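You operate a simulated robot arm through the tools that you are given. There is no shell and no other tool. Be economical: measure what you need, move in short steps, check, and stop when the job is done.

You run a simulated two-armed robot. Do the job below in one go: nothing can be reset, and whatever is moved stays where it is left.

TASK
Put the blue comb from the top of the big counter on the middle shelf of the low shelving. Open the chest drawer, take the orange hank from the top of the low chest and leave it on the top of the sideboard, then shut the drawer. Fetch the purple coil and set it on the top of the sideboard. Put one of the clips from the packing table on the teal board there. Take the purple bag and put it on the purple flat case. Fetch the white tissue and set it on the brown flat case. Put the blue tissue on top of the book on the top of the big counter. Any order will do. Set down upright: purple bag.

It is judged by the outcome, as a careful person would: the job done as asked, and still so three seconds after it is handed in. It fails if anything else is knocked over, pushed out of place, dropped, spilled or broken.

THE ROBOT
Two 7-joint arms with fingered hands on one trunk, on a base that drives. Base frame: it is fixed to the floor where the robot stands at the start and does not move with it; the origin is under the middle of the robot, x ahead of it, y to its left, z up; the surface under the hand at the start is at about z = 60. Lengths are in cm, angles in degrees, forces in N, time in s.
The left shoulder is at the start at [6, 12.6, 80.9], the right one opposite. With the tool pointing down near the work surface each hand reaches from about 40 to 72 cm from the robot's upright axis, wherever it stands, measured 20 degrees to its own side. Places, roughly: blue tissue (10x6x5 cm) [220, -420, 80]; board (18x22x2 cm) [210, -300, 80]; book (14x20x4 cm) [40, -100, 60]; brown flat case (18x21x3 cm) [220, -340, 80]; chest drawer [-120, 0, 0]; clip (3x4x3 cm) [190, -290, 80]; comb [100, 0, 75]; hank [-125, 0, 25]; middle shelf of the low shelving [-40, 40, 50]; purple bag [175, -325, 75]; purple coil (12x5x3 cm) [-110, -170, 80]; purple flat case (18x21x3 cm) [-60, -400, 90]; top of the sideboard [180, -200, 60]; white tissue (10x6x5 cm) [210, -410, 80]. Payload 2.5 kg a hand.
Tool frame (each hand has its own): the origin (TCP) lies between the finger pads and is the grasp point; the fingertips stand 3 cm ahead of it; z points along the fingers, y is the line along which they close. The gripper opens to 10.4 cm. The gripper's body begins 3.5 cm behind the TCP. The gripper is a hand of 5 fingers: y runs from the thumb to the fingers, the wrist lies at [-1.5, -10.4, -17.8] in the tool frame, and closing takes about 1.5 s.
Orientation is told as [roll, pitch, yaw] about the base's x, y, z axes, in that order, counted from this pose: with the fingers straight down and the wrist toward the robot, the tool's x, y and z point along [0, 1, 0], [1, 0, 0] and [0, 0, -1] of the base frame.

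THE INTERFACE
- The arms move only by the tool apply_moves. It takes "left_deltas", "right_deltas" or both (then of equal length, played together; a hand with none holds still); each is a list of rows, each a list of 2 entries, a list of its own where there are three numbers: the shift along the tool's x, y, z in m, then the turn, a rotation vector about the tool's x, y, z in rad. In form: [[[dx, dy, dz], [ax, ay, az]], ...]. A call has 1 to 8 rows; each row shifts and turns the commanded pose from where the row before left it, along the tool's axes as they then stand. "left_hand" and "right_hand" are, for a hand that has rows, the opening, from 0 (shut) to 1 (fully open), set as the call begins (left out, the last holds). Each row takes 0.2 s and may step no farther than 5 cm and 8.6 degrees from the row before; otherwise, or with a gripper value out of range, the whole call is refused. A pose out of reach is approached as far as the arm can. The call stops where the force on the tool passes 40 N (or 10 N more than at its start, if that is more) or the arm is blocked; 0.2 s more then pass. Each finger travels about 15.3 cm/s and halts on what it meets, pressing with about 28 N; the grip force reading is that of the motor and also rises with nothing between the fingers. The clock runs only during rows and for 0.2 s after the last one: add rows that do not move to give the fingers time. The reply holds the time, the measured pose of the TCP, the force on the tool along the base axes, the opening and the grip force, in the units named above and with some noise, with the torque about the TCP (base axes, N m) and any sound that the robot's microphone picked up.
- Cameras (640 x 400 px; columns grow to the right, rows downward): "scene" is now at [6.99, 7.36, 101.62]; the picture's right is [0.91, -0.43, 0.00], its down [-0.26, -0.56, -0.79] and it looks along [0.34, 0.71, -0.61] (base axes); focal length 214 px, centre (320, 200). "left" rides on the left gripper at [-8, -7.8, -14.1] in its tool frame; the picture's right is [-0.78, -0.30, 0.56], its down [0.54, -0.78, 0.33] and it looks along [0.33, 0.56, 0.76] (tool axes); focal length 247 px, centre (320, 200). "right" rides on the right gripper at [8, -7.7, -14.1] in its tool frame; the picture's right is [-0.78, 0.30, -0.56], its down [-0.53, -0.78, 0.33] and it looks along [-0.33, 0.56, 0.76] (tool axes); focal length 247 px, centre (320, 200). There is no depth. A picture from a camera that has moved, and an enlarged one, comes with that camera's place and axes in the base frame and with its lens. The place of the scene camera against the robot may be out by one fixed shift of up to 1.2 cm in any direction.
- snapshot(camera): a new picture of that camera. The clock stands still meanwhile.
- slide_trunk(by): slides the trunk up (or, below 0, down) by that many cm; the arms and the scene camera ride with it, the base frame stays. It gives what a move gives, with no picture.
- drive_base(legs): drives the robot by 1 to 6 legs, each [ahead, left, turn to the left] in cm, cm and degrees, along the robot's own axes; the way and the turn of a leg run together, so that a leg with both is an arc; at most 150 cm and 180 degrees a leg. The arms and the cameras ride along, it lands a little off, and it stops where it bumps. It gives what a move gives.
- grasp_type(shape, hand): the hand has 5 fingers and takes this shape, open, in about a second: jaw (thumb against the fingers, like two jaws); tri (thumb and two fingers); tip (a fingertip pinch); poke (one finger out to press); point (the index stretched); flat (the hand flat); cup (the hand cupped); fist (a fist). The gripper value then closes the fingers along that shape, each until it touches; the sizes above hold for jaw. It gives what a move gives, with no picture.
- head_to(pan, tilt): turns the head with the scene camera to pan (to the left, within 86 degrees either way) and tilt (down, from -29 to 69), counted from straight ahead of the robot. It gives what a move gives.
- enlarge(camera, box): a new picture of the part [left, top, right, bottom] of that camera's present view, enlarged. The clock stands still meanwhile.
- job_done(): hands the job in; it is judged then, once.

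Go step by step. Nothing tells you exact positions but the pictures and the camera data: compare them with the known pose of the tool, close in by small moves and look again before you grip or let go. The budget is 483 turns and 246 pictures, counting those below and the enlarged ones. Unless the task says otherwise, let go and move clear before handing in, and close with one line.

The tools are called after ">>>" by a JSON object that holds its "name" and its "arguments". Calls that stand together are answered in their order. apply_moves: Moves the arms, as the interface text tells. Its arguments: {"type":"object","properties":{"left_deltas":{"type":"array","items":{"type":"array"}},"left_hand":{"type":"number"},"right_deltas":{"type":"array","items":{"type":"array"}},"right_hand":{"type":"number"}},"required":[]} The other tools are called the same way: slide_trunk (by) slides the trunk up or down; grasp_type (shape, hand) gives the hand a shape; drive_base (legs) drives the base; head_to (pan, tilt) turns the head that bears the scene camera; snapshot (camera) takes a picture; enlarge (camera, box) takes an enlarged picture of a part of a camera's view; job_done () hands the job in.

At the start:

```text
clock: 0.0
left_position: [28.93, 44.57, 85.6]
left_ee_rot: [0.0, 0.0, 0.0]
left_ft_force: [-0.3, 0.2, 0.1]
left_torque: [0.0, -0.02, 0.0]
left_gripper_width: 10.37
left_grip_force: 0.0
left_shape: jaw
right_position: [54.98, 4.25, 87.4]
right_ee_rot: [0.0, -0.1, 0.1]
right_ft_force: [0.6, -0.2, 0.3]
right_torque: [-0.03, 0.0, 0.02]
right_gripper_width: 10.35
right_grip_force: 0.0
right_shape: jaw
trunk travel left (down, up): [-20.4, 73.6]
robot x, y, heading: [-0.13, 0.2, -0.1]
head pan, tilt: [64.8, 37.9]
```

scene: 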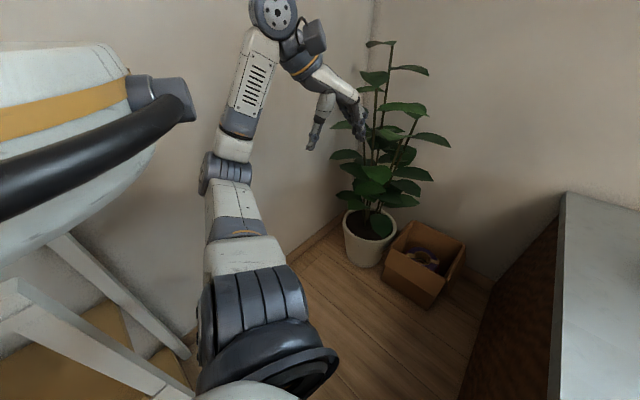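
right: 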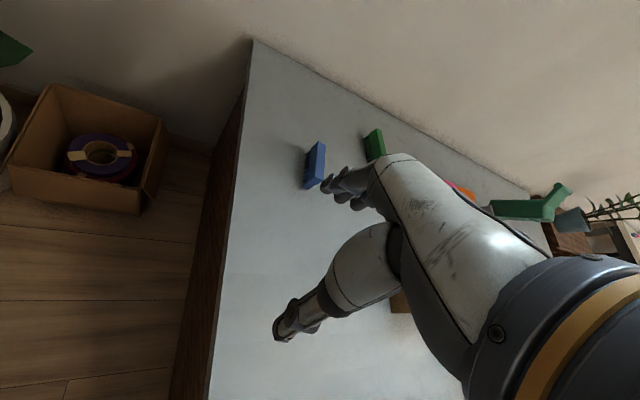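
left: 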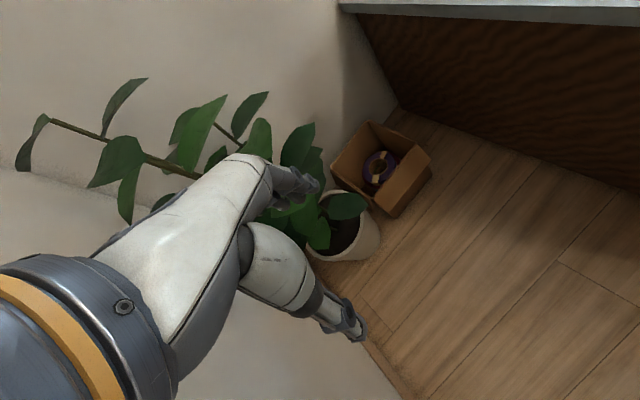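

I see the big counter ahead with blue and green objects and a plant at left. I'll look around first with the head.

>>> {"name": "head_to", "arguments": {"pan": 0, "tilt": 35}}

>>> {"name": "snapshot", "arguments": {"camera": "scene"}}

>>> {"name": "head_to", "arguments": {"pan": -70, "tilt": 25}}

>>> {"name": "snapshot", "arguments": {"camera": "scene"}}

```text
clock: 1.4
left_position: [28.67, 44.68, 85.66]
left_ee_rot: [0.0, 0.1, 0.1]
left_ft_force: [0.5, 0.5, -0.2]
left_torque: [0.0, 0.02, 0.04]
left_gripper_width: 10.38
left_grip_force: 0.0
left_shape: jaw
right_position: [55.0, 4.21, 87.46]
right_ee_rot: [-0.1, 0.0, 0.0]
right_ft_force: [0.1, 0.9, 0.3]
right_torque: [0.0, -0.01, 0.03]
right_gripper_width: 10.38
right_grip_force: 0.2
right_shape: jaw
trunk travel left (down, up): [-20.4, 73.6]
robot x, y, heading: [0.16, 0.1, 0.2]
head pan, tilt: [0.0, 35.0]
```

```text
242 pictures are left
camera scene: at [12.13, -0.45, 102.06], right [0.0, -1.0, 0.0], down [-0.57, 0.0, -0.82], along [0.82, 0.0, -0.57], focal length 214 px, centre (320, 200)
```

scene: 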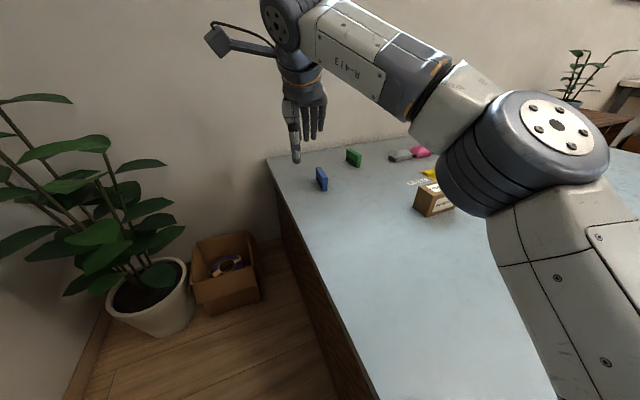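

```text
clock: 2.8
left_position: [28.82, 44.6, 85.64]
left_ee_rot: [0.0, 0.0, 0.0]
left_ft_force: [-0.9, 1.2, -0.5]
left_torque: [-0.01, 0.04, -0.03]
left_gripper_width: 10.35
left_grip_force: 0.0
left_shape: jaw
right_position: [54.98, 4.19, 87.4]
right_ee_rot: [0.0, 0.0, 0.0]
right_ft_force: [-0.5, -0.6, 0.2]
right_torque: [0.0, 0.02, -0.02]
right_gripper_width: 10.37
right_grip_force: 0.0
right_shape: jaw
trunk travel left (down, up): [-20.4, 73.6]
robot x, y, heading: [-0.09, -0.1, -0.0]
head pan, tilt: [-70.0, 25.0]
```

```text
241 pictures are left
camera scene: at [6.48, -9.12, 103.64], right [-0.94, -0.34, 0.0], down [-0.14, 0.4, -0.91], along [0.31, -0.85, -0.42], focal length 214 px, centre (320, 200)
```

scene: 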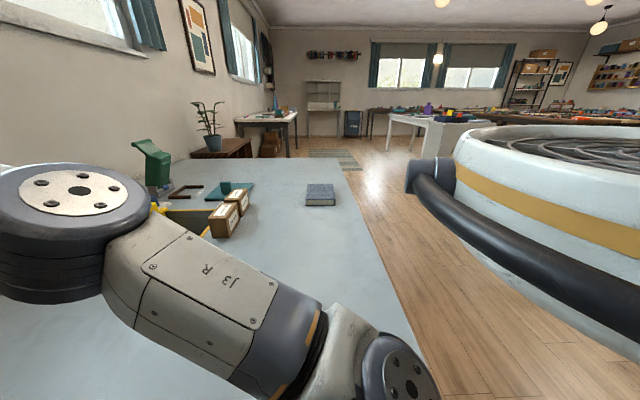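

I see the counter with a book, cards, and a room beyond. I'll look left/behind and then level for the far layout.

>>> {"name": "head_to", "arguments": {"pan": 86, "tilt": 25}}

>>> {"name": "snapshot", "arguments": {"camera": "scene"}}

>>> {"name": "head_to", "arguments": {"pan": -86, "tilt": 10}}

>>> {"name": "snapshot", "arguments": {"camera": "scene"}}

```text
clock: 5.2
left_position: [28.9, 44.6, 85.73]
left_ee_rot: [0.0, 0.0, 0.0]
left_ft_force: [-0.6, -0.1, -0.8]
left_torque: [-0.04, -0.04, -0.03]
left_gripper_width: 10.37
left_grip_force: 0.1
left_shape: jaw
right_position: [54.93, 4.2, 87.42]
right_ee_rot: [0.0, -0.1, 0.1]
right_ft_force: [0.2, -0.4, 0.1]
right_torque: [-0.01, -0.05, -0.06]
right_gripper_width: 10.35
right_grip_force: 0.1
right_shape: jaw
trunk travel left (down, up): [-20.4, 73.6]
robot x, y, heading: [-0.31, 0.23, -0.0]
head pan, tilt: [85.9, 25.0]
```

```text
240 pictures are left
camera scene: at [3.98, 8.73, 103.64], right [1.0, -0.07, 0.0], down [-0.03, -0.42, -0.91], along [0.06, 0.9, -0.42], focal length 214 px, centre (320, 200)
```

scene: 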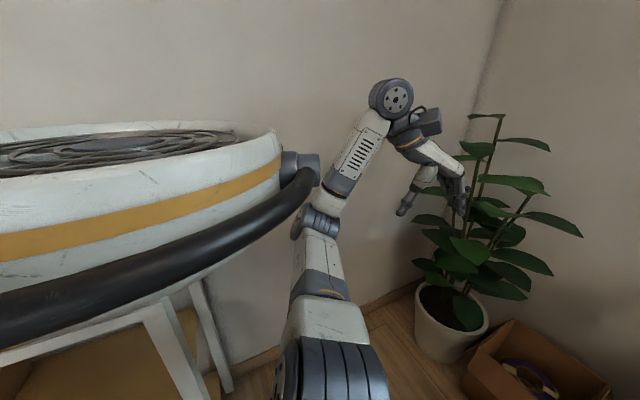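

```text
clock: 7.8
left_position: [28.81, 44.67, 85.56]
left_ee_rot: [0.0, 0.1, 0.0]
left_ft_force: [-0.3, -0.4, -1.4]
left_torque: [0.0, -0.03, -0.02]
left_gripper_width: 10.35
left_grip_force: 0.0
left_shape: jaw
right_position: [54.94, 4.3, 87.41]
right_ee_rot: [0.0, -0.1, 0.0]
right_ft_force: [0.6, 0.0, -1.1]
right_torque: [0.01, 0.01, -0.01]
right_gripper_width: 10.37
right_grip_force: 0.0
right_shape: jaw
trunk travel left (down, up): [-20.4, 73.6]
robot x, y, heading: [0.4, -0.32, -0.1]
head pan, tilt: [-85.9, 10.0]
```

```text
239 pictures are left
camera scene: at [3.98, -9.73, 106.08], right [-1.0, -0.07, 0.0], down [-0.01, 0.17, -0.98], along [0.07, -0.98, -0.17], focal length 214 px, centre (320, 200)
```

scene: 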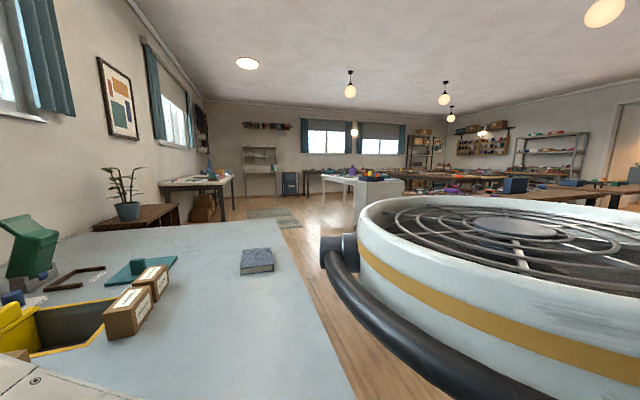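

A long room opens to the robot's right (−y). I'll enlarge to map furniture.

>>> {"name": "enlarge", "arguments": {"camera": "scene", "box": [150, 100, 400, 250]}}

>>> {"name": "enlarge", "arguments": {"camera": "scene", "box": [390, 100, 640, 250]}}

```text
2.56 times, centred on (275, 175) of scene
camera zoom: at [3.98, -9.73, 106.08], right [-1.0, -0.07, 0.0], down [-0.01, 0.17, -0.98], along [0.07, -0.98, -0.17], focal length 549 px, centre (435, 264)
```

zoom: 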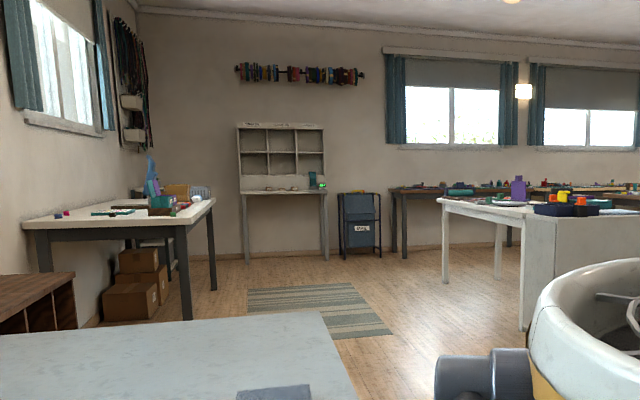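

```text
2.56 times, centred on (515, 175) of scene
camera zoom: at [3.98, -9.73, 106.08], right [-1.0, -0.07, 0.0], down [-0.01, 0.17, -0.98], along [0.07, -0.98, -0.17], focal length 549 px, centre (-179, 264)
```

zoom: 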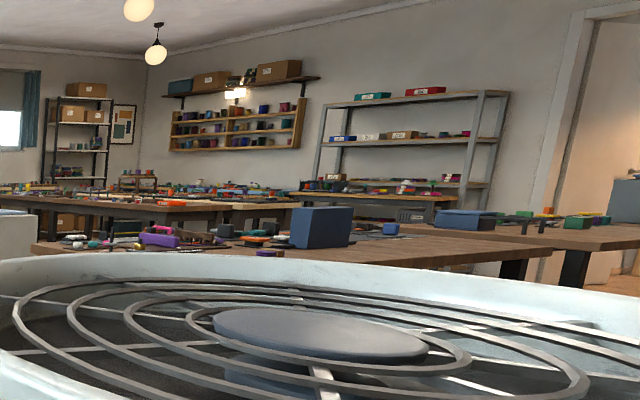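

Now a closer look at the counter top to identify the comb.

>>> {"name": "head_to", "arguments": {"pan": -10, "tilt": 30}}

>>> {"name": "enlarge", "arguments": {"camera": "scene", "box": [200, 100, 440, 250]}}

>>> {"name": "enlarge", "arguments": {"camera": "right", "box": [220, 100, 460, 250]}}

```text
clock: 9.2
left_position: [28.92, 44.67, 85.64]
left_ee_rot: [0.1, 0.0, 0.0]
left_ft_force: [0.5, -0.2, -0.5]
left_torque: [0.02, 0.0, 0.02]
left_gripper_width: 10.37
left_grip_force: 0.0
left_shape: jaw
right_position: [54.99, 4.14, 87.39]
right_ee_rot: [-0.1, -0.1, 0.1]
right_ft_force: [0.4, -0.3, -0.4]
right_torque: [-0.01, 0.03, 0.01]
right_gripper_width: 10.39
right_grip_force: 0.0
right_shape: jaw
trunk travel left (down, up): [-20.4, 73.6]
robot x, y, heading: [0.27, 0.2, 0.0]
head pan, tilt: [-10.0, 30.0]
```

```text
2.67 times, centred on (320, 175) of scene
camera zoom: at [12.23, -2.04, 102.84], right [-0.17, -0.98, 0.0], down [-0.49, 0.09, -0.87], along [0.85, -0.15, -0.5], focal length 572 px, centre (320, 267)
```

zoom: 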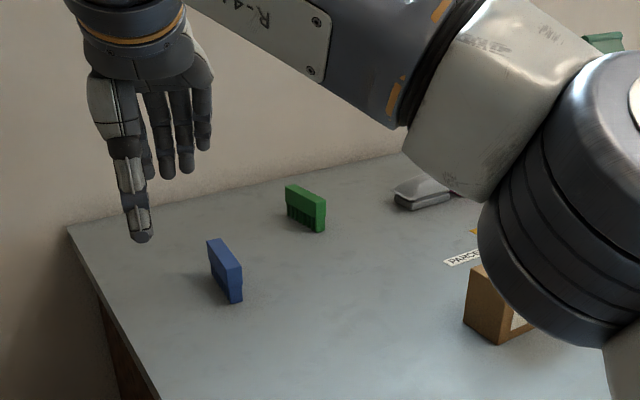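

```text
2.67 times, centred on (340, 175) of right
camera zoom: at [47.27, 12.23, 101.43], right [0.3, -0.78, 0.56], down [-0.78, -0.53, -0.33], along [0.56, -0.33, -0.76], focal length 659 px, centre (267, 267)
```

zoom: 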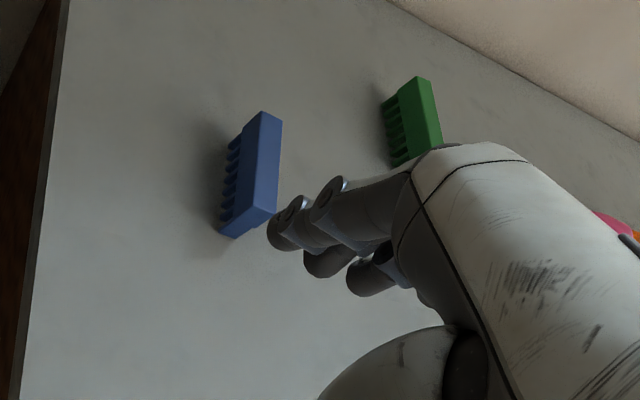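

The blue comb stands on its teeth near (84,−1), top about z=64, length yawed about 17°. I'll drive along the counter's left end to bring it into reach.

>>> {"name": "drive_base", "arguments": {"legs": [[26, 10, 0]]}}

>>> {"name": "head_to", "arguments": {"pan": -10, "tilt": 45}}

>>> {"name": "snapshot", "arguments": {"camera": "scene"}}

>>> {"name": "snapshot", "arguments": {"camera": "right"}}

```text
clock: 11.2
left_position: [54.82, 54.59, 85.62]
left_ee_rot: [0.0, 0.0, 0.0]
left_ft_force: [-0.4, -0.7, 0.2]
left_torque: [-0.01, -0.01, 0.02]
left_gripper_width: 10.37
left_grip_force: 0.1
left_shape: jaw
right_position: [80.98, 14.25, 87.42]
right_ee_rot: [-0.1, -0.1, 0.0]
right_ft_force: [0.8, -0.3, -0.1]
right_torque: [0.0, -0.01, 0.0]
right_gripper_width: 10.37
right_grip_force: 0.2
right_shape: jaw
trunk travel left (down, up): [-20.4, 73.6]
robot x, y, heading: [25.82, 9.86, -0.1]
head pan, tilt: [-10.0, 30.0]
```

```text
clock: 12.0
left_position: [54.82, 54.51, 85.6]
left_ee_rot: [0.0, 0.0, 0.0]
left_ft_force: [-0.3, 0.1, 0.0]
left_torque: [0.03, 0.0, -0.03]
left_gripper_width: 10.4
left_grip_force: 0.1
left_shape: jaw
right_position: [81.01, 14.15, 87.46]
right_ee_rot: [0.0, -0.1, 0.0]
right_ft_force: [-0.6, -1.1, 0.3]
right_torque: [-0.04, 0.0, 0.0]
right_gripper_width: 10.38
right_grip_force: 0.1
right_shape: jaw
trunk travel left (down, up): [-20.4, 73.6]
robot x, y, heading: [26.11, 9.99, 0.4]
head pan, tilt: [-10.0, 45.0]
```

```text
234 pictures are left
camera scene: at [37.3, 8.06, 100.59], right [-0.17, -0.98, 0.0], down [-0.7, 0.12, -0.71], along [0.7, -0.12, -0.71], focal length 214 px, centre (320, 200)
```

scene: 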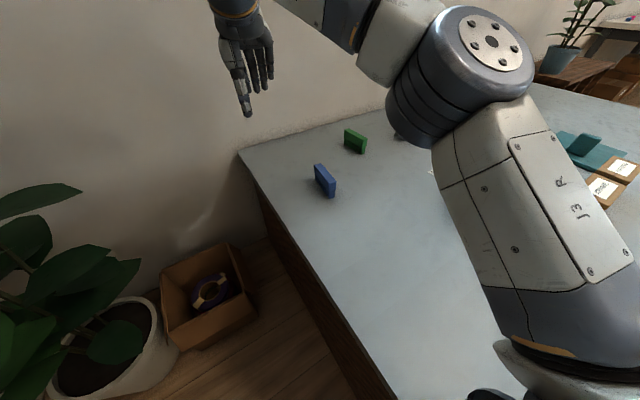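

```text
233 pictures are left
camera right: at [73.23, 22.17, 101.45], right [0.29, -0.78, 0.56], down [-0.78, -0.53, -0.33], along [0.56, -0.33, -0.76], focal length 247 px, centre (320, 200)
```

right: 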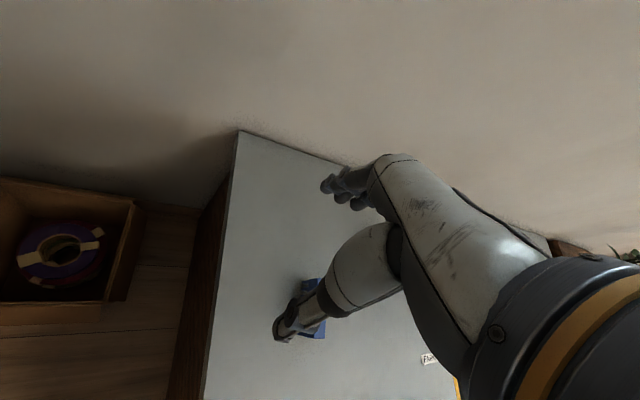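

Comb confirmed at about (83.5,−1). Rotating the right hand to yaw ~107 (closing across the comb) while staying high.

>>> {"name": "apply_moves", "arguments": {"right_deltas": [[[-0.05, 0, 0], [0, 0, 0]], [[-0.05, 0, 0], [0, 0, -0.1437]], [[-0.03, 0, 0], [0, 0, -0.1437]], [[0, 0, 0], [0, 0, -0.1437]], [[0, 0, 0], [0, 0, -0.1437]], [[0, 0, 0], [0, 0, -0.1437]], [[0, 0, 0], [0, 0, -0.1437]], [[0, 0, 0], [0, 0, -0.1437]]]}}

>>> {"name": "apply_moves", "arguments": {"right_deltas": [[[0, 0, 0], [0, 0, -0.1437]], [[0, 0, 0], [0, 0, -0.1437]], [[0, 0, 0], [0, 0, -0.1437]], [[0, 0, 0], [0, 0, -0.1437]], [[0, 0, 0], [0, 0, -0.1437]], [[0, 0, 0], [0, 0, -0.1437]]]}}

>>> {"name": "snapshot", "arguments": {"camera": "right"}}

>>> {"name": "snapshot", "arguments": {"camera": "scene"}}

```text
clock: 13.8
left_position: [54.89, 54.58, 85.57]
left_ee_rot: [0.0, 0.0, 0.1]
left_ft_force: [0.2, 0.5, -0.6]
left_torque: [-0.01, -0.01, 0.01]
left_gripper_width: 10.37
left_grip_force: 0.1
left_shape: jaw
right_position: [81.28, 1.01, 87.58]
right_ee_rot: [-0.1, -0.1, 30.2]
right_ft_force: [-0.4, 0.4, 0.1]
right_torque: [-0.03, 0.01, 0.0]
right_gripper_width: 10.39
right_grip_force: 0.1
right_shape: jaw
right hand out of reach, approached as far as the arm can: row 6, 7, 8
trunk travel left (down, up): [-20.4, 73.6]
robot x, y, heading: [25.91, 9.82, -0.2]
head pan, tilt: [-10.0, 45.0]
```

```text
clock: 15.2
left_position: [54.82, 54.46, 85.66]
left_ee_rot: [0.1, 0.0, -0.1]
left_ft_force: [0.2, 0.3, 0.2]
left_torque: [-0.01, 0.0, 0.0]
left_gripper_width: 10.37
left_grip_force: 0.0
left_shape: jaw
right_position: [81.38, 1.08, 87.47]
right_ee_rot: [-0.2, 0.0, 30.2]
right_ft_force: [-0.7, -0.8, -0.4]
right_torque: [0.0, -0.03, 0.0]
right_gripper_width: 10.35
right_grip_force: 0.1
right_shape: jaw
right hand out of reach, approached as far as the arm can: row 1, 2, 3, 4, 5, 6
trunk travel left (down, up): [-20.4, 73.6]
robot x, y, heading: [26.26, 9.96, -0.1]
head pan, tilt: [-10.0, 45.0]
```

```text
232 pictures are left
camera right: at [70.68, 4.12, 101.56], right [0.65, -0.52, 0.56], down [-0.4, -0.85, -0.33], along [0.65, -0.01, -0.76], focal length 247 px, centre (320, 200)
```

right: 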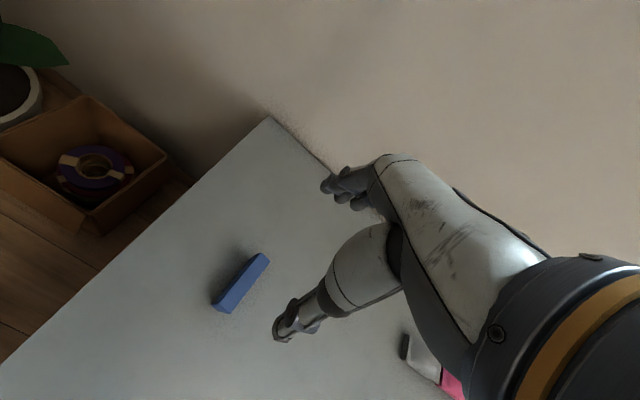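

```text
231 pictures are left
camera scene: at [37.3, 8.06, 100.58], right [-0.17, -0.98, 0.0], down [-0.7, 0.12, -0.71], along [0.7, -0.12, -0.71], focal length 214 px, centre (320, 200)
```

scene: 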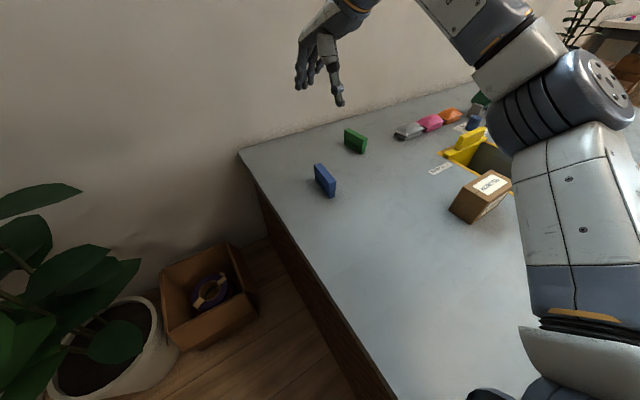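

The right wrist stops at yaw 30 here; I'll test the opposite direction (yaw −73).

>>> {"name": "apply_moves", "arguments": {"right_deltas": [[[0, 0, 0], [0, 0, 0.1437]]]}}

```text
clock: 15.6
left_position: [54.79, 54.56, 85.58]
left_ee_rot: [0.0, -0.1, 0.0]
left_ft_force: [0.1, 1.4, 0.1]
left_torque: [-0.02, -0.01, -0.02]
left_gripper_width: 10.38
left_grip_force: 0.0
left_shape: jaw
right_position: [81.43, 1.23, 87.48]
right_ee_rot: [0.0, 0.0, 21.7]
right_ft_force: [-0.3, 0.3, -0.1]
right_torque: [-0.02, 0.04, 0.0]
right_gripper_width: 10.37
right_grip_force: 0.0
right_shape: jaw
trunk travel left (down, up): [-20.4, 73.6]
robot x, y, heading: [25.92, 10.02, 0.3]
head pan, tilt: [-10.0, 45.0]
```

>>> {"name": "apply_moves", "arguments": {"right_deltas": [[[0, 0, 0], [0, 0, 0.145]], [[0, 0, 0], [0, 0, 0.145]], [[0, 0, 0], [0, 0, 0.145]], [[0, 0, 0], [0, 0, 0.145]], [[0, 0, 0], [0, 0, 0.145]], [[0, 0, 0], [0, 0, 0.145]], [[0, 0, 0], [0, 0, 0.145]], [[0, 0, 0], [0, 0, 0.145]]]}}

>>> {"name": "apply_moves", "arguments": {"right_deltas": [[[0, 0, 0], [0, 0, 0.145]], [[0, 0, 0], [0, 0, 0.145]], [[0, 0, 0], [0, 0, 0.145]]]}}

```text
clock: 17.4
left_position: [54.83, 54.58, 85.55]
left_ee_rot: [-0.1, 0.0, -0.1]
left_ft_force: [0.0, 0.0, 0.0]
left_torque: [-0.01, -0.03, -0.04]
left_gripper_width: 10.37
left_grip_force: 0.1
left_shape: jaw
right_position: [81.32, 1.12, 87.47]
right_ee_rot: [0.1, -0.1, -44.7]
right_ft_force: [0.0, 0.8, 0.1]
right_torque: [0.02, 0.0, -0.01]
right_gripper_width: 10.36
right_grip_force: 0.1
right_shape: jaw
trunk travel left (down, up): [-20.4, 73.6]
robot x, y, heading: [25.57, 9.73, -0.1]
head pan, tilt: [-10.0, 45.0]
```

```text
clock: 18.2
left_position: [54.73, 54.48, 85.73]
left_ee_rot: [0.0, 0.0, 0.0]
left_ft_force: [-0.3, 0.6, 0.3]
left_torque: [0.0, -0.03, -0.01]
left_gripper_width: 10.35
left_grip_force: 0.1
left_shape: jaw
right_position: [79.91, 1.43, 87.13]
right_ee_rot: [0.3, 0.0, -69.0]
right_ft_force: [0.4, -0.5, -0.6]
right_torque: [0.01, -0.03, -0.01]
right_gripper_width: 10.38
right_grip_force: 0.1
right_shape: jaw
right hand out of reach, approached as far as the arm can: row 3
trunk travel left (down, up): [-20.4, 73.6]
robot x, y, heading: [26.16, 9.92, 0.0]
head pan, tilt: [-10.0, 45.0]
```

Yaw −69 works. Move closer with the base and look.

>>> {"name": "drive_base", "arguments": {"legs": [[9, 3, -8]]}}

>>> {"name": "snapshot", "arguments": {"camera": "right"}}

>>> {"name": "snapshot", "arguments": {"camera": "scene"}}

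```text
clock: 19.4
left_position: [68.68, 53.48, 85.62]
left_ee_rot: [-0.2, -0.1, -7.9]
left_ft_force: [0.6, -0.1, 0.3]
left_torque: [0.02, 0.01, -0.02]
left_gripper_width: 10.38
left_grip_force: 0.1
left_shape: jaw
right_position: [86.34, -2.4, 87.24]
right_ee_rot: [0.5, -0.3, -76.8]
right_ft_force: [0.4, 0.3, 0.2]
right_torque: [0.03, -0.02, -0.03]
right_gripper_width: 10.38
right_grip_force: 0.0
right_shape: jaw
trunk travel left (down, up): [-20.4, 73.6]
robot x, y, heading: [34.32, 13.04, -7.7]
head pan, tilt: [-10.0, 45.0]
stopped in leg 1: the robot was blocked; the commanded pose is now the measured one
```

```text
230 pictures are left
camera right: at [92.28, 7.05, 101.34], right [-0.69, -0.46, 0.55], down [-0.69, 0.63, -0.34], along [-0.19, -0.62, -0.76], focal length 247 px, centre (320, 200)
```

right: 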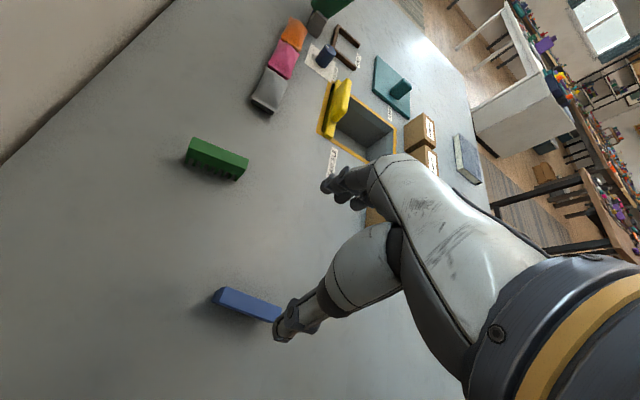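

```text
229 pictures are left
camera scene: at [45.03, 9.93, 100.63], right [-0.31, -0.95, 0.0], down [-0.67, 0.21, -0.71], along [0.67, -0.22, -0.71], focal length 214 px, centre (320, 200)
```

scene: 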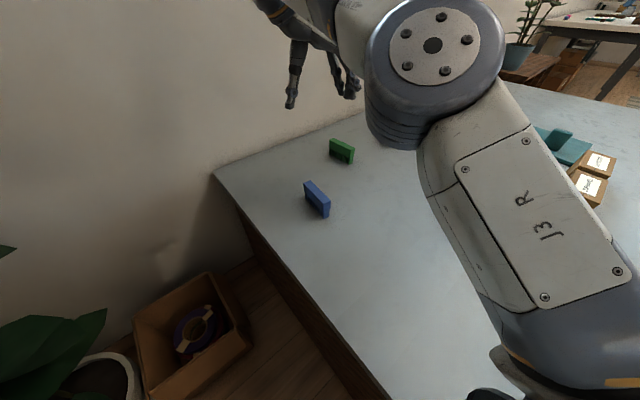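

Aligning over the comb and descending to z≈70 for a look.

>>> {"name": "apply_moves", "arguments": {"right_deltas": [[[-0.029, -0.02, 0.0], [0, 0, -0.044]], [[0, 0, 0.045], [0, 0, 0]], [[0, 0, 0.045], [0, 0, 0]], [[0, 0, 0.045], [0, 0, 0]], [[0, 0, 0.03], [0, 0, 0]]]}}

>>> {"name": "snapshot", "arguments": {"camera": "right"}}

>>> {"name": "snapshot", "arguments": {"camera": "scene"}}

```text
clock: 20.6
left_position: [68.68, 53.64, 85.48]
left_ee_rot: [-0.3, -0.2, -7.9]
left_ft_force: [-0.3, -0.5, 0.0]
left_torque: [0.0, -0.02, 0.01]
left_gripper_width: 10.37
left_grip_force: 0.2
left_shape: jaw
right_position: [83.16, -1.04, 70.78]
right_ee_rot: [0.4, -0.4, -74.4]
right_ft_force: [-0.1, -0.5, 0.2]
right_torque: [0.02, 0.02, 0.01]
right_gripper_width: 10.37
right_grip_force: 0.0
right_shape: jaw
trunk travel left (down, up): [-20.4, 73.6]
robot x, y, heading: [34.37, 12.91, -8.1]
head pan, tilt: [-10.0, 45.0]
```

```text
228 pictures are left
camera right: at [88.66, 8.61, 84.8], right [-0.67, -0.49, 0.55], down [-0.72, 0.6, -0.34], along [-0.17, -0.63, -0.76], focal length 247 px, centre (320, 200)
```

right: 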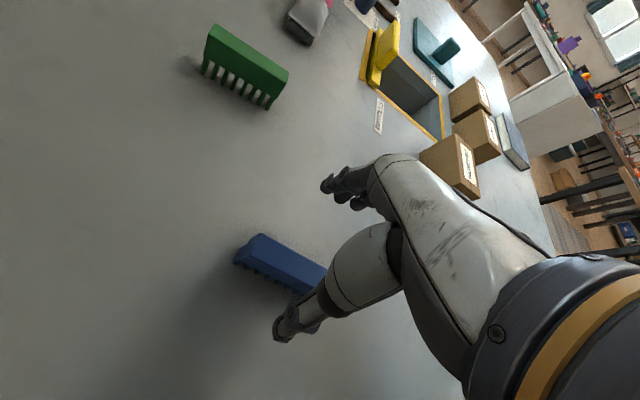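

```text
227 pictures are left
camera scene: at [45.01, 10.02, 100.59], right [-0.31, -0.95, 0.0], down [-0.67, 0.21, -0.71], along [0.67, -0.22, -0.7], focal length 214 px, centre (320, 200)
```

scene: 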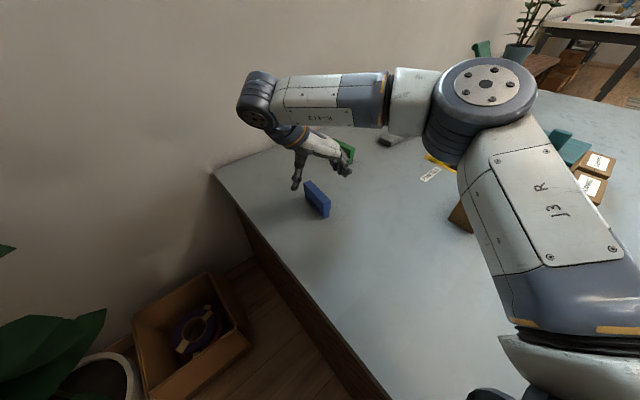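

The TCP projects right onto the comb's centre. Descend and close.

>>> {"name": "apply_moves", "arguments": {"right_deltas": [[[0, 0, 0.035], [0, 0, 0]], [[0, 0, 0.025], [0, 0, 0]], [[0, 0, 0.012], [0, 0, 0]]]}}

>>> {"name": "snapshot", "arguments": {"camera": "right"}}

```text
clock: 21.4
left_position: [68.76, 53.75, 85.36]
left_ee_rot: [-0.3, -0.1, -7.8]
left_ft_force: [0.2, 0.7, -0.1]
left_torque: [0.0, -0.01, 0.02]
left_gripper_width: 10.4
left_grip_force: 0.1
left_shape: jaw
right_position: [83.11, -1.19, 63.63]
right_ee_rot: [0.4, -0.4, -74.3]
right_ft_force: [0.9, 0.0, 0.4]
right_torque: [0.01, -0.01, -0.01]
right_gripper_width: 10.37
right_grip_force: 0.0
right_shape: jaw
trunk travel left (down, up): [-20.4, 73.6]
robot x, y, heading: [33.75, 13.03, -7.8]
head pan, tilt: [-10.0, 45.0]
```

```text
226 pictures are left
camera right: at [88.8, 8.43, 77.66], right [-0.67, -0.49, 0.55], down [-0.72, 0.6, -0.34], along [-0.17, -0.63, -0.76], focal length 247 px, centre (320, 200)
```

right: 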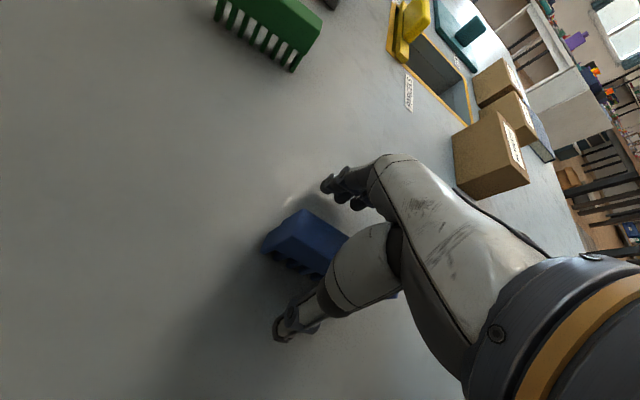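

Comb lies between thumb and fingers. Closing.

>>> {"name": "apply_moves", "arguments": {"right_deltas": [[[0, 0, 0], [0, 0, 0]], [[0, 0, 0], [0, 0, 0]], [[0, 0, 0], [0, 0, 0]], [[0, 0, 0], [0, 0, 0]], [[0, 0, 0], [0, 0, 0]], [[0, 0, 0], [0, 0, 0]], [[0, 0, 0], [0, 0, 0]], [[0, 0, 0], [0, 0, 0]]], "right_hand": 0}}

>>> {"name": "apply_moves", "arguments": {"right_deltas": [[[0, 0, -0.03], [0, 0, 0]], [[0, 0, -0.04], [0, 0, 0]], [[0, 0, -0.05], [0, 0, 0]], [[0, 0, -0.05], [0, 0, 0]]]}}

>>> {"name": "snapshot", "arguments": {"camera": "right"}}

```text
clock: 23.2
left_position: [68.61, 53.66, 85.47]
left_ee_rot: [-0.3, -0.2, -7.9]
left_ft_force: [0.1, 0.5, 0.0]
left_torque: [0.02, 0.0, 0.01]
left_gripper_width: 10.38
left_grip_force: 0.1
left_shape: jaw
right_position: [83.24, -1.33, 63.68]
right_ee_rot: [0.4, -0.5, -74.3]
right_ft_force: [0.1, -0.6, -0.1]
right_torque: [0.02, -0.01, 0.02]
right_gripper_width: 1.19
right_grip_force: 28.0
right_shape: jaw
trunk travel left (down, up): [-20.4, 73.6]
robot x, y, heading: [34.18, 12.79, -8.1]
head pan, tilt: [-10.0, 45.0]
```

```text
clock: 24.2
left_position: [68.66, 53.69, 85.49]
left_ee_rot: [-0.3, -0.2, -7.8]
left_ft_force: [-0.3, -0.2, 0.0]
left_torque: [0.0, 0.01, -0.02]
left_gripper_width: 10.39
left_grip_force: 0.0
left_shape: jaw
right_position: [83.03, -1.01, 80.78]
right_ee_rot: [0.4, -0.4, -74.3]
right_ft_force: [-0.1, 0.0, -0.9]
right_torque: [0.02, -0.01, 0.02]
right_gripper_width: 1.21
right_grip_force: 28.3
right_shape: jaw
trunk travel left (down, up): [-20.4, 73.6]
robot x, y, heading: [34.11, 12.92, -8.1]
head pan, tilt: [-10.0, 45.0]
```

```text
225 pictures are left
camera right: at [88.61, 8.69, 94.71], right [-0.67, -0.49, 0.56], down [-0.72, 0.6, -0.34], along [-0.17, -0.63, -0.76], focal length 247 px, centre (320, 200)
```

right: 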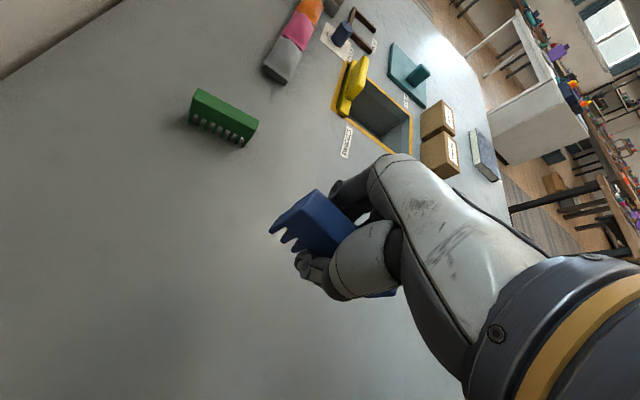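

Comb is held. Check whether the drum moves with the robot and see the left side from here.

>>> {"name": "head_to", "arguments": {"pan": 86, "tilt": 30}}

>>> {"name": "snapshot", "arguments": {"camera": "scene"}}

```text
clock: 25.9
left_position: [68.68, 53.79, 85.44]
left_ee_rot: [-0.3, -0.2, -7.9]
left_ft_force: [-0.5, 0.3, 0.3]
left_torque: [0.02, 0.01, -0.01]
left_gripper_width: 10.41
left_grip_force: 0.1
left_shape: jaw
right_position: [83.1, -1.05, 80.62]
right_ee_rot: [0.4, -0.4, -74.3]
right_ft_force: [0.6, -0.4, -0.5]
right_torque: [-0.02, 0.0, 0.0]
right_gripper_width: 1.21
right_grip_force: 27.7
right_shape: jaw
trunk travel left (down, up): [-20.4, 73.6]
robot x, y, heading: [34.1, 13.1, -8.0]
head pan, tilt: [85.9, 30.0]
```

```text
224 pictures are left
camera scene: at [39.14, 21.41, 102.8], right [0.98, -0.21, 0.0], down [-0.1, -0.49, -0.86], along [0.18, 0.84, -0.51], focal length 214 px, centre (320, 200)
```

scene: 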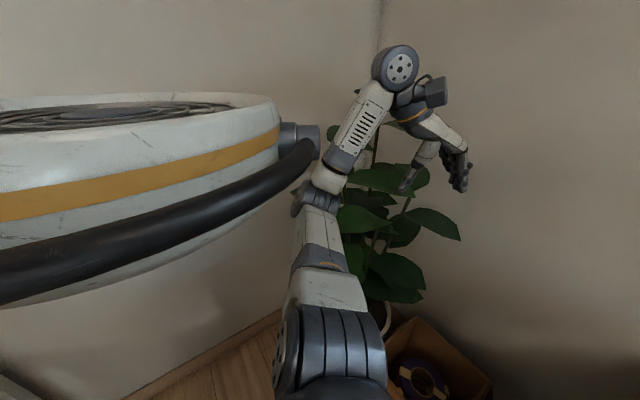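

Drum is part of the robot. Back out the same way, raise the trunk, then look toward the low shelving.

>>> {"name": "drive_base", "arguments": {"legs": [[-9, -3, 8], [-30, -9, 0]]}}

>>> {"name": "slide_trunk", "arguments": {"by": 20}}

>>> {"name": "head_to", "arguments": {"pan": 86, "tilt": 40}}

>>> {"name": "snapshot", "arguments": {"camera": "scene"}}

```text
clock: 28.7
left_position: [24.23, 46.35, 85.59]
left_ee_rot: [0.0, 0.0, -0.1]
left_ft_force: [0.1, 0.3, 0.6]
left_torque: [-0.03, -0.01, 0.02]
left_gripper_width: 10.39
left_grip_force: 0.0
left_shape: jaw
right_position: [45.91, -6.02, 80.42]
right_ee_rot: [0.3, -0.1, -66.6]
right_ft_force: [-0.2, 1.1, -0.5]
right_torque: [0.01, 0.0, 0.04]
right_gripper_width: 1.2
right_grip_force: 27.6
right_shape: jaw
trunk travel left (down, up): [-20.4, 73.6]
robot x, y, heading: [-4.6, 1.75, -0.1]
head pan, tilt: [85.9, 30.0]
```

```text
clock: 30.9
left_position: [24.14, 46.31, 105.64]
left_ee_rot: [0.0, 0.0, -0.1]
left_ft_force: [0.2, -1.1, 0.1]
left_torque: [-0.02, 0.03, -0.01]
left_gripper_width: 10.36
left_grip_force: 0.0
left_shape: jaw
right_position: [45.79, -5.9, 100.44]
right_ee_rot: [0.2, -0.1, -66.6]
right_ft_force: [-0.2, -0.3, -0.3]
right_torque: [0.01, -0.02, 0.02]
right_gripper_width: 1.19
right_grip_force: 28.4
right_shape: jaw
trunk travel left (down, up): [-40.4, 53.6]
robot x, y, heading: [-4.84, 1.72, 0.1]
head pan, tilt: [85.9, 30.0]
```

```text
clock: 31.6
left_position: [24.22, 46.3, 105.63]
left_ee_rot: [0.0, 0.0, -0.1]
left_ft_force: [0.2, -0.2, 0.8]
left_torque: [0.01, 0.0, 0.02]
left_gripper_width: 10.38
left_grip_force: 0.1
left_shape: jaw
right_position: [45.86, -5.97, 100.46]
right_ee_rot: [0.3, -0.2, -66.7]
right_ft_force: [-0.6, 0.3, -0.5]
right_torque: [0.0, -0.03, 0.02]
right_gripper_width: 1.18
right_grip_force: 28.0
right_shape: jaw
trunk travel left (down, up): [-40.4, 53.6]
robot x, y, heading: [-4.81, 1.68, -0.3]
head pan, tilt: [85.9, 40.0]
```

```text
223 pictures are left
camera scene: at [-0.8, 9.75, 121.31], right [1.0, -0.07, 0.0], down [-0.05, -0.64, -0.77], along [0.06, 0.76, -0.64], focal length 214 px, centre (320, 200)
```

scene: 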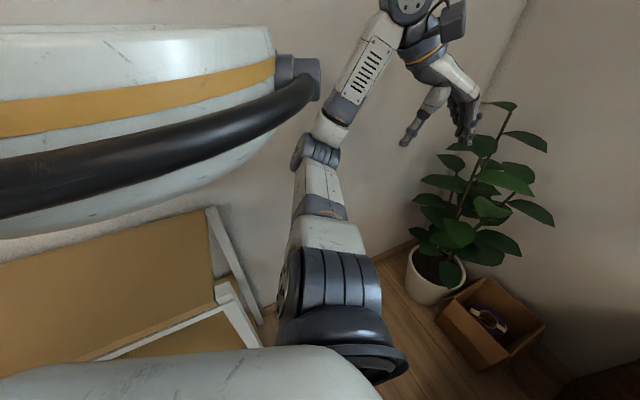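

Shelving (tan boards, white frame) is behind-left. Back a little and turn left to face it.

>>> {"name": "drive_base", "arguments": {"legs": [[-20, -5, 0], [0, 0, 60], [0, 0, 50]]}}

>>> {"name": "head_to", "arguments": {"pan": 10, "tilt": 45}}

>>> {"name": "snapshot", "arguments": {"camera": "scene"}}

```text
clock: 38.2
left_position: [-76.92, 7.54, 105.51]
left_ee_rot: [-0.1, 0.0, 111.1]
left_ft_force: [-0.9, -0.9, -0.9]
left_torque: [0.0, -0.09, -0.02]
left_gripper_width: 10.37
left_grip_force: 0.0
left_shape: jaw
right_position: [-36.0, 46.64, 100.51]
right_ee_rot: [0.2, 0.0, 44.7]
right_ft_force: [0.5, -0.1, 0.3]
right_torque: [-0.01, -0.03, 0.0]
right_gripper_width: 1.19
right_grip_force: 28.6
right_shape: jaw
trunk travel left (down, up): [-40.4, 53.6]
robot x, y, heading: [-25.01, -3.51, 111.0]
head pan, tilt: [85.9, 40.0]
```

```text
clock: 39.7
left_position: [-76.86, 7.48, 105.68]
left_ee_rot: [0.1, 0.0, 111.2]
left_ft_force: [0.4, -0.1, -0.7]
left_torque: [0.02, 0.0, 0.02]
left_gripper_width: 10.38
left_grip_force: 0.1
left_shape: jaw
right_position: [-36.0, 46.62, 100.45]
right_ee_rot: [0.3, -0.1, 44.6]
right_ft_force: [0.4, -1.2, -0.4]
right_torque: [0.02, -0.01, -0.02]
right_gripper_width: 1.21
right_grip_force: 28.2
right_shape: jaw
trunk travel left (down, up): [-40.4, 53.6]
robot x, y, heading: [-24.9, -3.04, 111.3]
head pan, tilt: [10.0, 45.0]
```

```text
222 pictures are left
camera scene: at [-31.2, 6.92, 120.58], right [0.86, 0.52, 0.0], down [0.37, -0.61, -0.71], along [-0.37, 0.6, -0.71], focal length 214 px, centre (320, 200)
```

scene: 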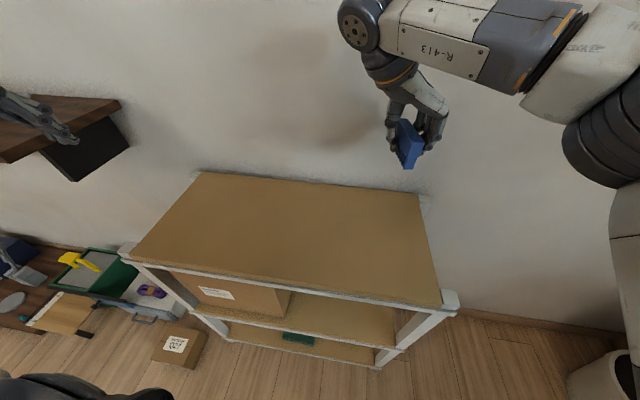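

The low shelving is in view: middle shelf at z≈43, a box on its left part, right part free. First I pull the left hand back, then reposition the base.

>>> {"name": "apply_moves", "arguments": {"left_deltas": [[[0, -0.05, 0], [0, 0, 0]], [[0, -0.05, 0], [0, 0, 0]], [[0, -0.05, 0], [0, 0, 0]], [[0, -0.05, 0], [0, 0, 0]]]}}

>>> {"name": "drive_base", "arguments": {"legs": [[-14, 27, 2]]}}

>>> {"name": "head_to", "arguments": {"pan": -10, "tilt": 50}}

>>> {"name": "snapshot", "arguments": {"camera": "scene"}}

```text
clock: 40.8
left_position: [-70.35, -7.61, 97.62]
left_ee_rot: [-4.8, 6.3, 107.5]
left_ft_force: [0.3, 0.8, 0.1]
left_torque: [0.02, 0.02, -0.01]
left_gripper_width: 10.38
left_grip_force: 0.0
left_shape: jaw
left hand out of reach, approached as far as the arm can: row 2, 3, 4
right_position: [-35.99, 46.71, 100.39]
right_ee_rot: [0.3, -0.1, 44.7]
right_ft_force: [-0.1, 0.7, -0.3]
right_torque: [-0.01, 0.04, 0.01]
right_gripper_width: 1.2
right_grip_force: 28.2
right_shape: jaw
trunk travel left (down, up): [-40.4, 53.6]
robot x, y, heading: [-24.86, -3.42, 111.0]
head pan, tilt: [10.0, 45.0]
stopped in row 4 (left hand): the arm was blocked; the commanded pose is now the measured one
```

```text
clock: 42.9
left_position: [-90.22, -32.44, 97.67]
left_ee_rot: [-4.8, 6.2, 109.2]
left_ft_force: [-0.1, -0.8, -1.4]
left_torque: [0.04, -0.04, 0.0]
left_gripper_width: 10.38
left_grip_force: 0.1
left_shape: jaw
right_position: [-57.64, 22.89, 100.28]
right_ee_rot: [0.3, 0.0, 46.3]
right_ft_force: [0.0, -0.7, -1.0]
right_torque: [0.02, -0.01, 0.04]
right_gripper_width: 1.19
right_grip_force: 28.2
right_shape: jaw
trunk travel left (down, up): [-40.4, 53.6]
robot x, y, heading: [-44.68, -26.86, 112.6]
head pan, tilt: [10.0, 45.0]
```

```text
clock: 43.7
left_position: [-90.14, -32.55, 97.69]
left_ee_rot: [-4.8, 6.3, 109.2]
left_ft_force: [-1.0, 0.3, 0.2]
left_torque: [0.02, 0.0, 0.0]
left_gripper_width: 10.4
left_grip_force: 0.0
left_shape: jaw
right_position: [-57.55, 22.84, 100.37]
right_ee_rot: [0.3, -0.1, 46.4]
right_ft_force: [-0.3, -0.7, -0.7]
right_torque: [-0.02, -0.04, -0.01]
right_gripper_width: 1.19
right_grip_force: 28.0
right_shape: jaw
trunk travel left (down, up): [-40.4, 53.6]
robot x, y, heading: [-44.96, -26.34, 113.0]
head pan, tilt: [-10.0, 50.0]
```

```text
221 pictures are left
camera scene: at [-48.9, -15.9, 119.89], right [0.97, 0.22, 0.0], down [0.17, -0.75, -0.64], along [-0.14, 0.63, -0.77], focal length 214 px, centre (320, 200)
```

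scene: 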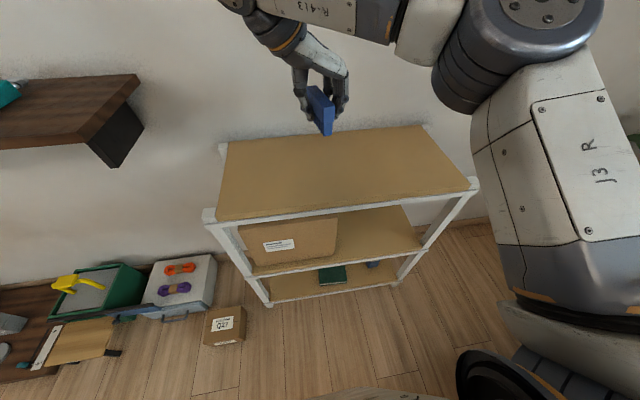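

Chest with orange and purple hanks visible at left too. Back up 15 cm and rotate the right hand so the comb lies parallel to the shelf front.

>>> {"name": "drive_base", "arguments": {"legs": [[-15, 0, 0]]}}

>>> {"name": "apply_moves", "arguments": {"right_deltas": [[[0, 0, 0], [0, 0, -0.146]], [[0, 0, 0], [0, 0, -0.146]], [[0, 0, 0], [0, 0, -0.146]], [[0, 0, 0], [0, 0, -0.146]], [[0, 0, 0], [0, 0, -0.146]], [[0, 0, 0], [0, 0, -0.146]], [[0, 0, 0], [0, 0, -0.146]], [[0, 0, 0], [0, 0, -0.146]]]}}

```text
clock: 45.1
left_position: [-84.27, -46.25, 97.68]
left_ee_rot: [-4.7, 6.3, 109.1]
left_ft_force: [0.1, 0.0, 0.5]
left_torque: [0.0, 0.0, 0.01]
left_gripper_width: 10.41
left_grip_force: 0.1
left_shape: jaw
right_position: [-51.72, 9.07, 100.47]
right_ee_rot: [0.3, -0.1, 46.5]
right_ft_force: [0.3, -0.1, -1.2]
right_torque: [0.01, 0.02, -0.02]
right_gripper_width: 1.21
right_grip_force: 27.6
right_shape: jaw
trunk travel left (down, up): [-40.4, 53.6]
robot x, y, heading: [-39.19, -40.28, 112.9]
head pan, tilt: [-10.0, 50.0]
```

```text
clock: 46.9
left_position: [-84.37, -46.16, 97.59]
left_ee_rot: [-4.7, 6.4, 109.3]
left_ft_force: [0.0, -0.1, -0.1]
left_torque: [-0.01, 0.02, 0.0]
left_gripper_width: 10.4
left_grip_force: 0.1
left_shape: jaw
right_position: [-51.85, 9.09, 100.43]
right_ee_rot: [0.0, -0.2, 113.6]
right_ft_force: [0.8, -0.1, -0.8]
right_torque: [-0.02, 0.0, 0.0]
right_gripper_width: 1.21
right_grip_force: 28.3
right_shape: jaw
trunk travel left (down, up): [-40.4, 53.6]
robot x, y, heading: [-39.32, -40.42, 113.1]
head pan, tilt: [-10.0, 50.0]
```

>>> {"name": "apply_moves", "arguments": {"right_deltas": [[[-0.045, -0.01, 0], [0, 0, 0]], [[-0.045, -0.01, 0], [0, 0, 0]], [[-0.045, -0.01, 0], [0, 0, 0]], [[-0.038, -0.01, 0], [0, 0, 0]]]}}

>>> {"name": "slide_trunk", "arguments": {"by": -25}}

>>> {"name": "snapshot", "arguments": {"camera": "right"}}

>>> {"name": "snapshot", "arguments": {"camera": "scene"}}

```text
clock: 47.9
left_position: [-84.32, -46.14, 97.62]
left_ee_rot: [-4.6, 6.3, 109.2]
left_ft_force: [-0.2, 0.6, 0.6]
left_torque: [-0.02, -0.04, 0.01]
left_gripper_width: 10.41
left_grip_force: 0.1
left_shape: jaw
right_position: [-34.26, 12.2, 100.53]
right_ee_rot: [0.1, -0.4, 113.5]
right_ft_force: [0.1, -0.9, -0.9]
right_torque: [-0.02, 0.01, -0.04]
right_gripper_width: 1.2
right_grip_force: 27.7
right_shape: jaw
trunk travel left (down, up): [-40.4, 53.6]
robot x, y, heading: [-39.13, -40.75, 112.7]
head pan, tilt: [-10.0, 50.0]
```

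```text
clock: 50.5
left_position: [-84.33, -46.28, 72.65]
left_ee_rot: [-4.8, 6.3, 109.2]
left_ft_force: [-0.2, 0.3, 0.1]
left_torque: [-0.02, -0.01, 0.01]
left_gripper_width: 10.39
left_grip_force: 0.1
left_shape: jaw
right_position: [-34.45, 12.21, 75.54]
right_ee_rot: [0.0, -0.3, 113.4]
right_ft_force: [-0.5, -0.2, -0.9]
right_torque: [0.0, 0.0, 0.0]
right_gripper_width: 1.17
right_grip_force: 27.7
right_shape: jaw
trunk travel left (down, up): [-15.4, 78.6]
robot x, y, heading: [-39.05, -40.75, 113.0]
head pan, tilt: [-10.0, 50.0]
```

```text
220 pictures are left
camera right: at [-38.51, 1.86, 89.58], right [0.6, 0.58, 0.56], down [0.8, -0.5, -0.34], along [0.08, 0.65, -0.76], focal length 247 px, centre (320, 200)
```

right: 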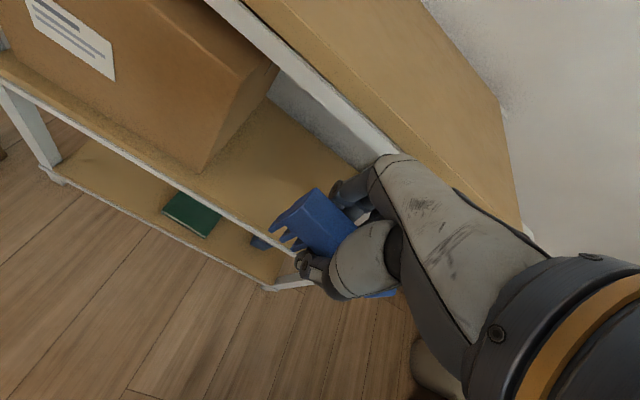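

```text
219 pictures are left
camera scene: at [-43.06, -29.7, 94.89], right [0.97, 0.22, 0.0], down [0.17, -0.75, -0.64], along [-0.14, 0.63, -0.77], focal length 214 px, centre (320, 200)
```

scene: 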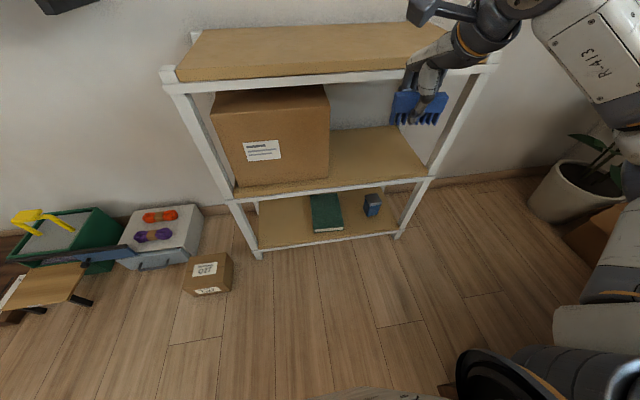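

Lower outside the shelving to z≈52, then look.

>>> {"name": "apply_moves", "arguments": {"right_deltas": [[[0, 0, 0.045], [0, 0, 0]], [[0, 0, 0.045], [0, 0, 0]], [[0, 0, 0.045], [0, 0, 0]], [[0, 0, 0.045], [0, 0, 0]], [[0, 0, 0.045], [0, 0, 0]]]}}

>>> {"name": "snapshot", "arguments": {"camera": "right"}}

>>> {"name": "snapshot", "arguments": {"camera": "scene"}}

```text
clock: 51.7
left_position: [-84.38, -46.24, 72.58]
left_ee_rot: [-4.7, 6.3, 109.2]
left_ft_force: [-0.2, -0.5, -0.8]
left_torque: [0.01, 0.0, 0.01]
left_gripper_width: 10.41
left_grip_force: 0.1
left_shape: jaw
right_position: [-34.66, 12.35, 52.98]
right_ee_rot: [0.0, -0.4, 113.4]
right_ft_force: [0.3, -0.9, -0.1]
right_torque: [0.02, -0.04, 0.01]
right_gripper_width: 1.24
right_grip_force: 27.6
right_shape: jaw
trunk travel left (down, up): [-15.4, 78.6]
robot x, y, heading: [-39.15, -40.64, 112.7]
head pan, tilt: [-10.0, 50.0]
```

```text
218 pictures are left
camera right: at [-38.89, 1.97, 67.03], right [0.6, 0.58, 0.56], down [0.8, -0.5, -0.34], along [0.08, 0.65, -0.76], focal length 247 px, centre (320, 200)
```

right: 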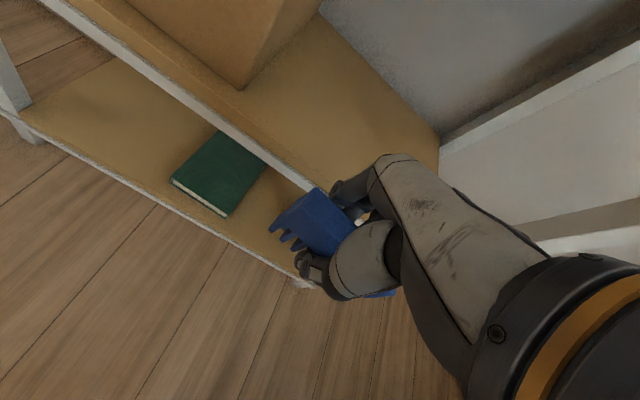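

```text
217 pictures are left
camera scene: at [-43.06, -29.71, 94.89], right [0.97, 0.22, 0.0], down [0.17, -0.75, -0.64], along [-0.14, 0.63, -0.77], focal length 214 px, centre (320, 200)
```

scene: 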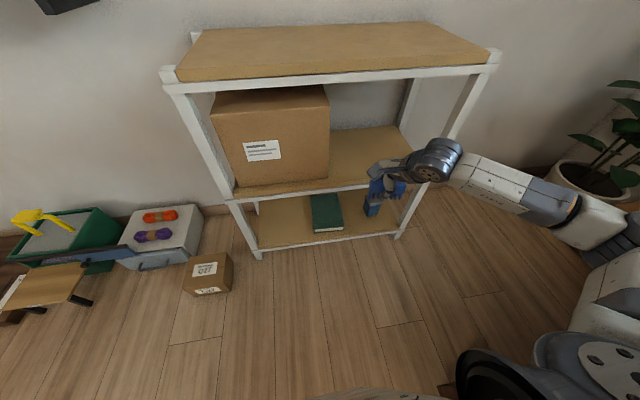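

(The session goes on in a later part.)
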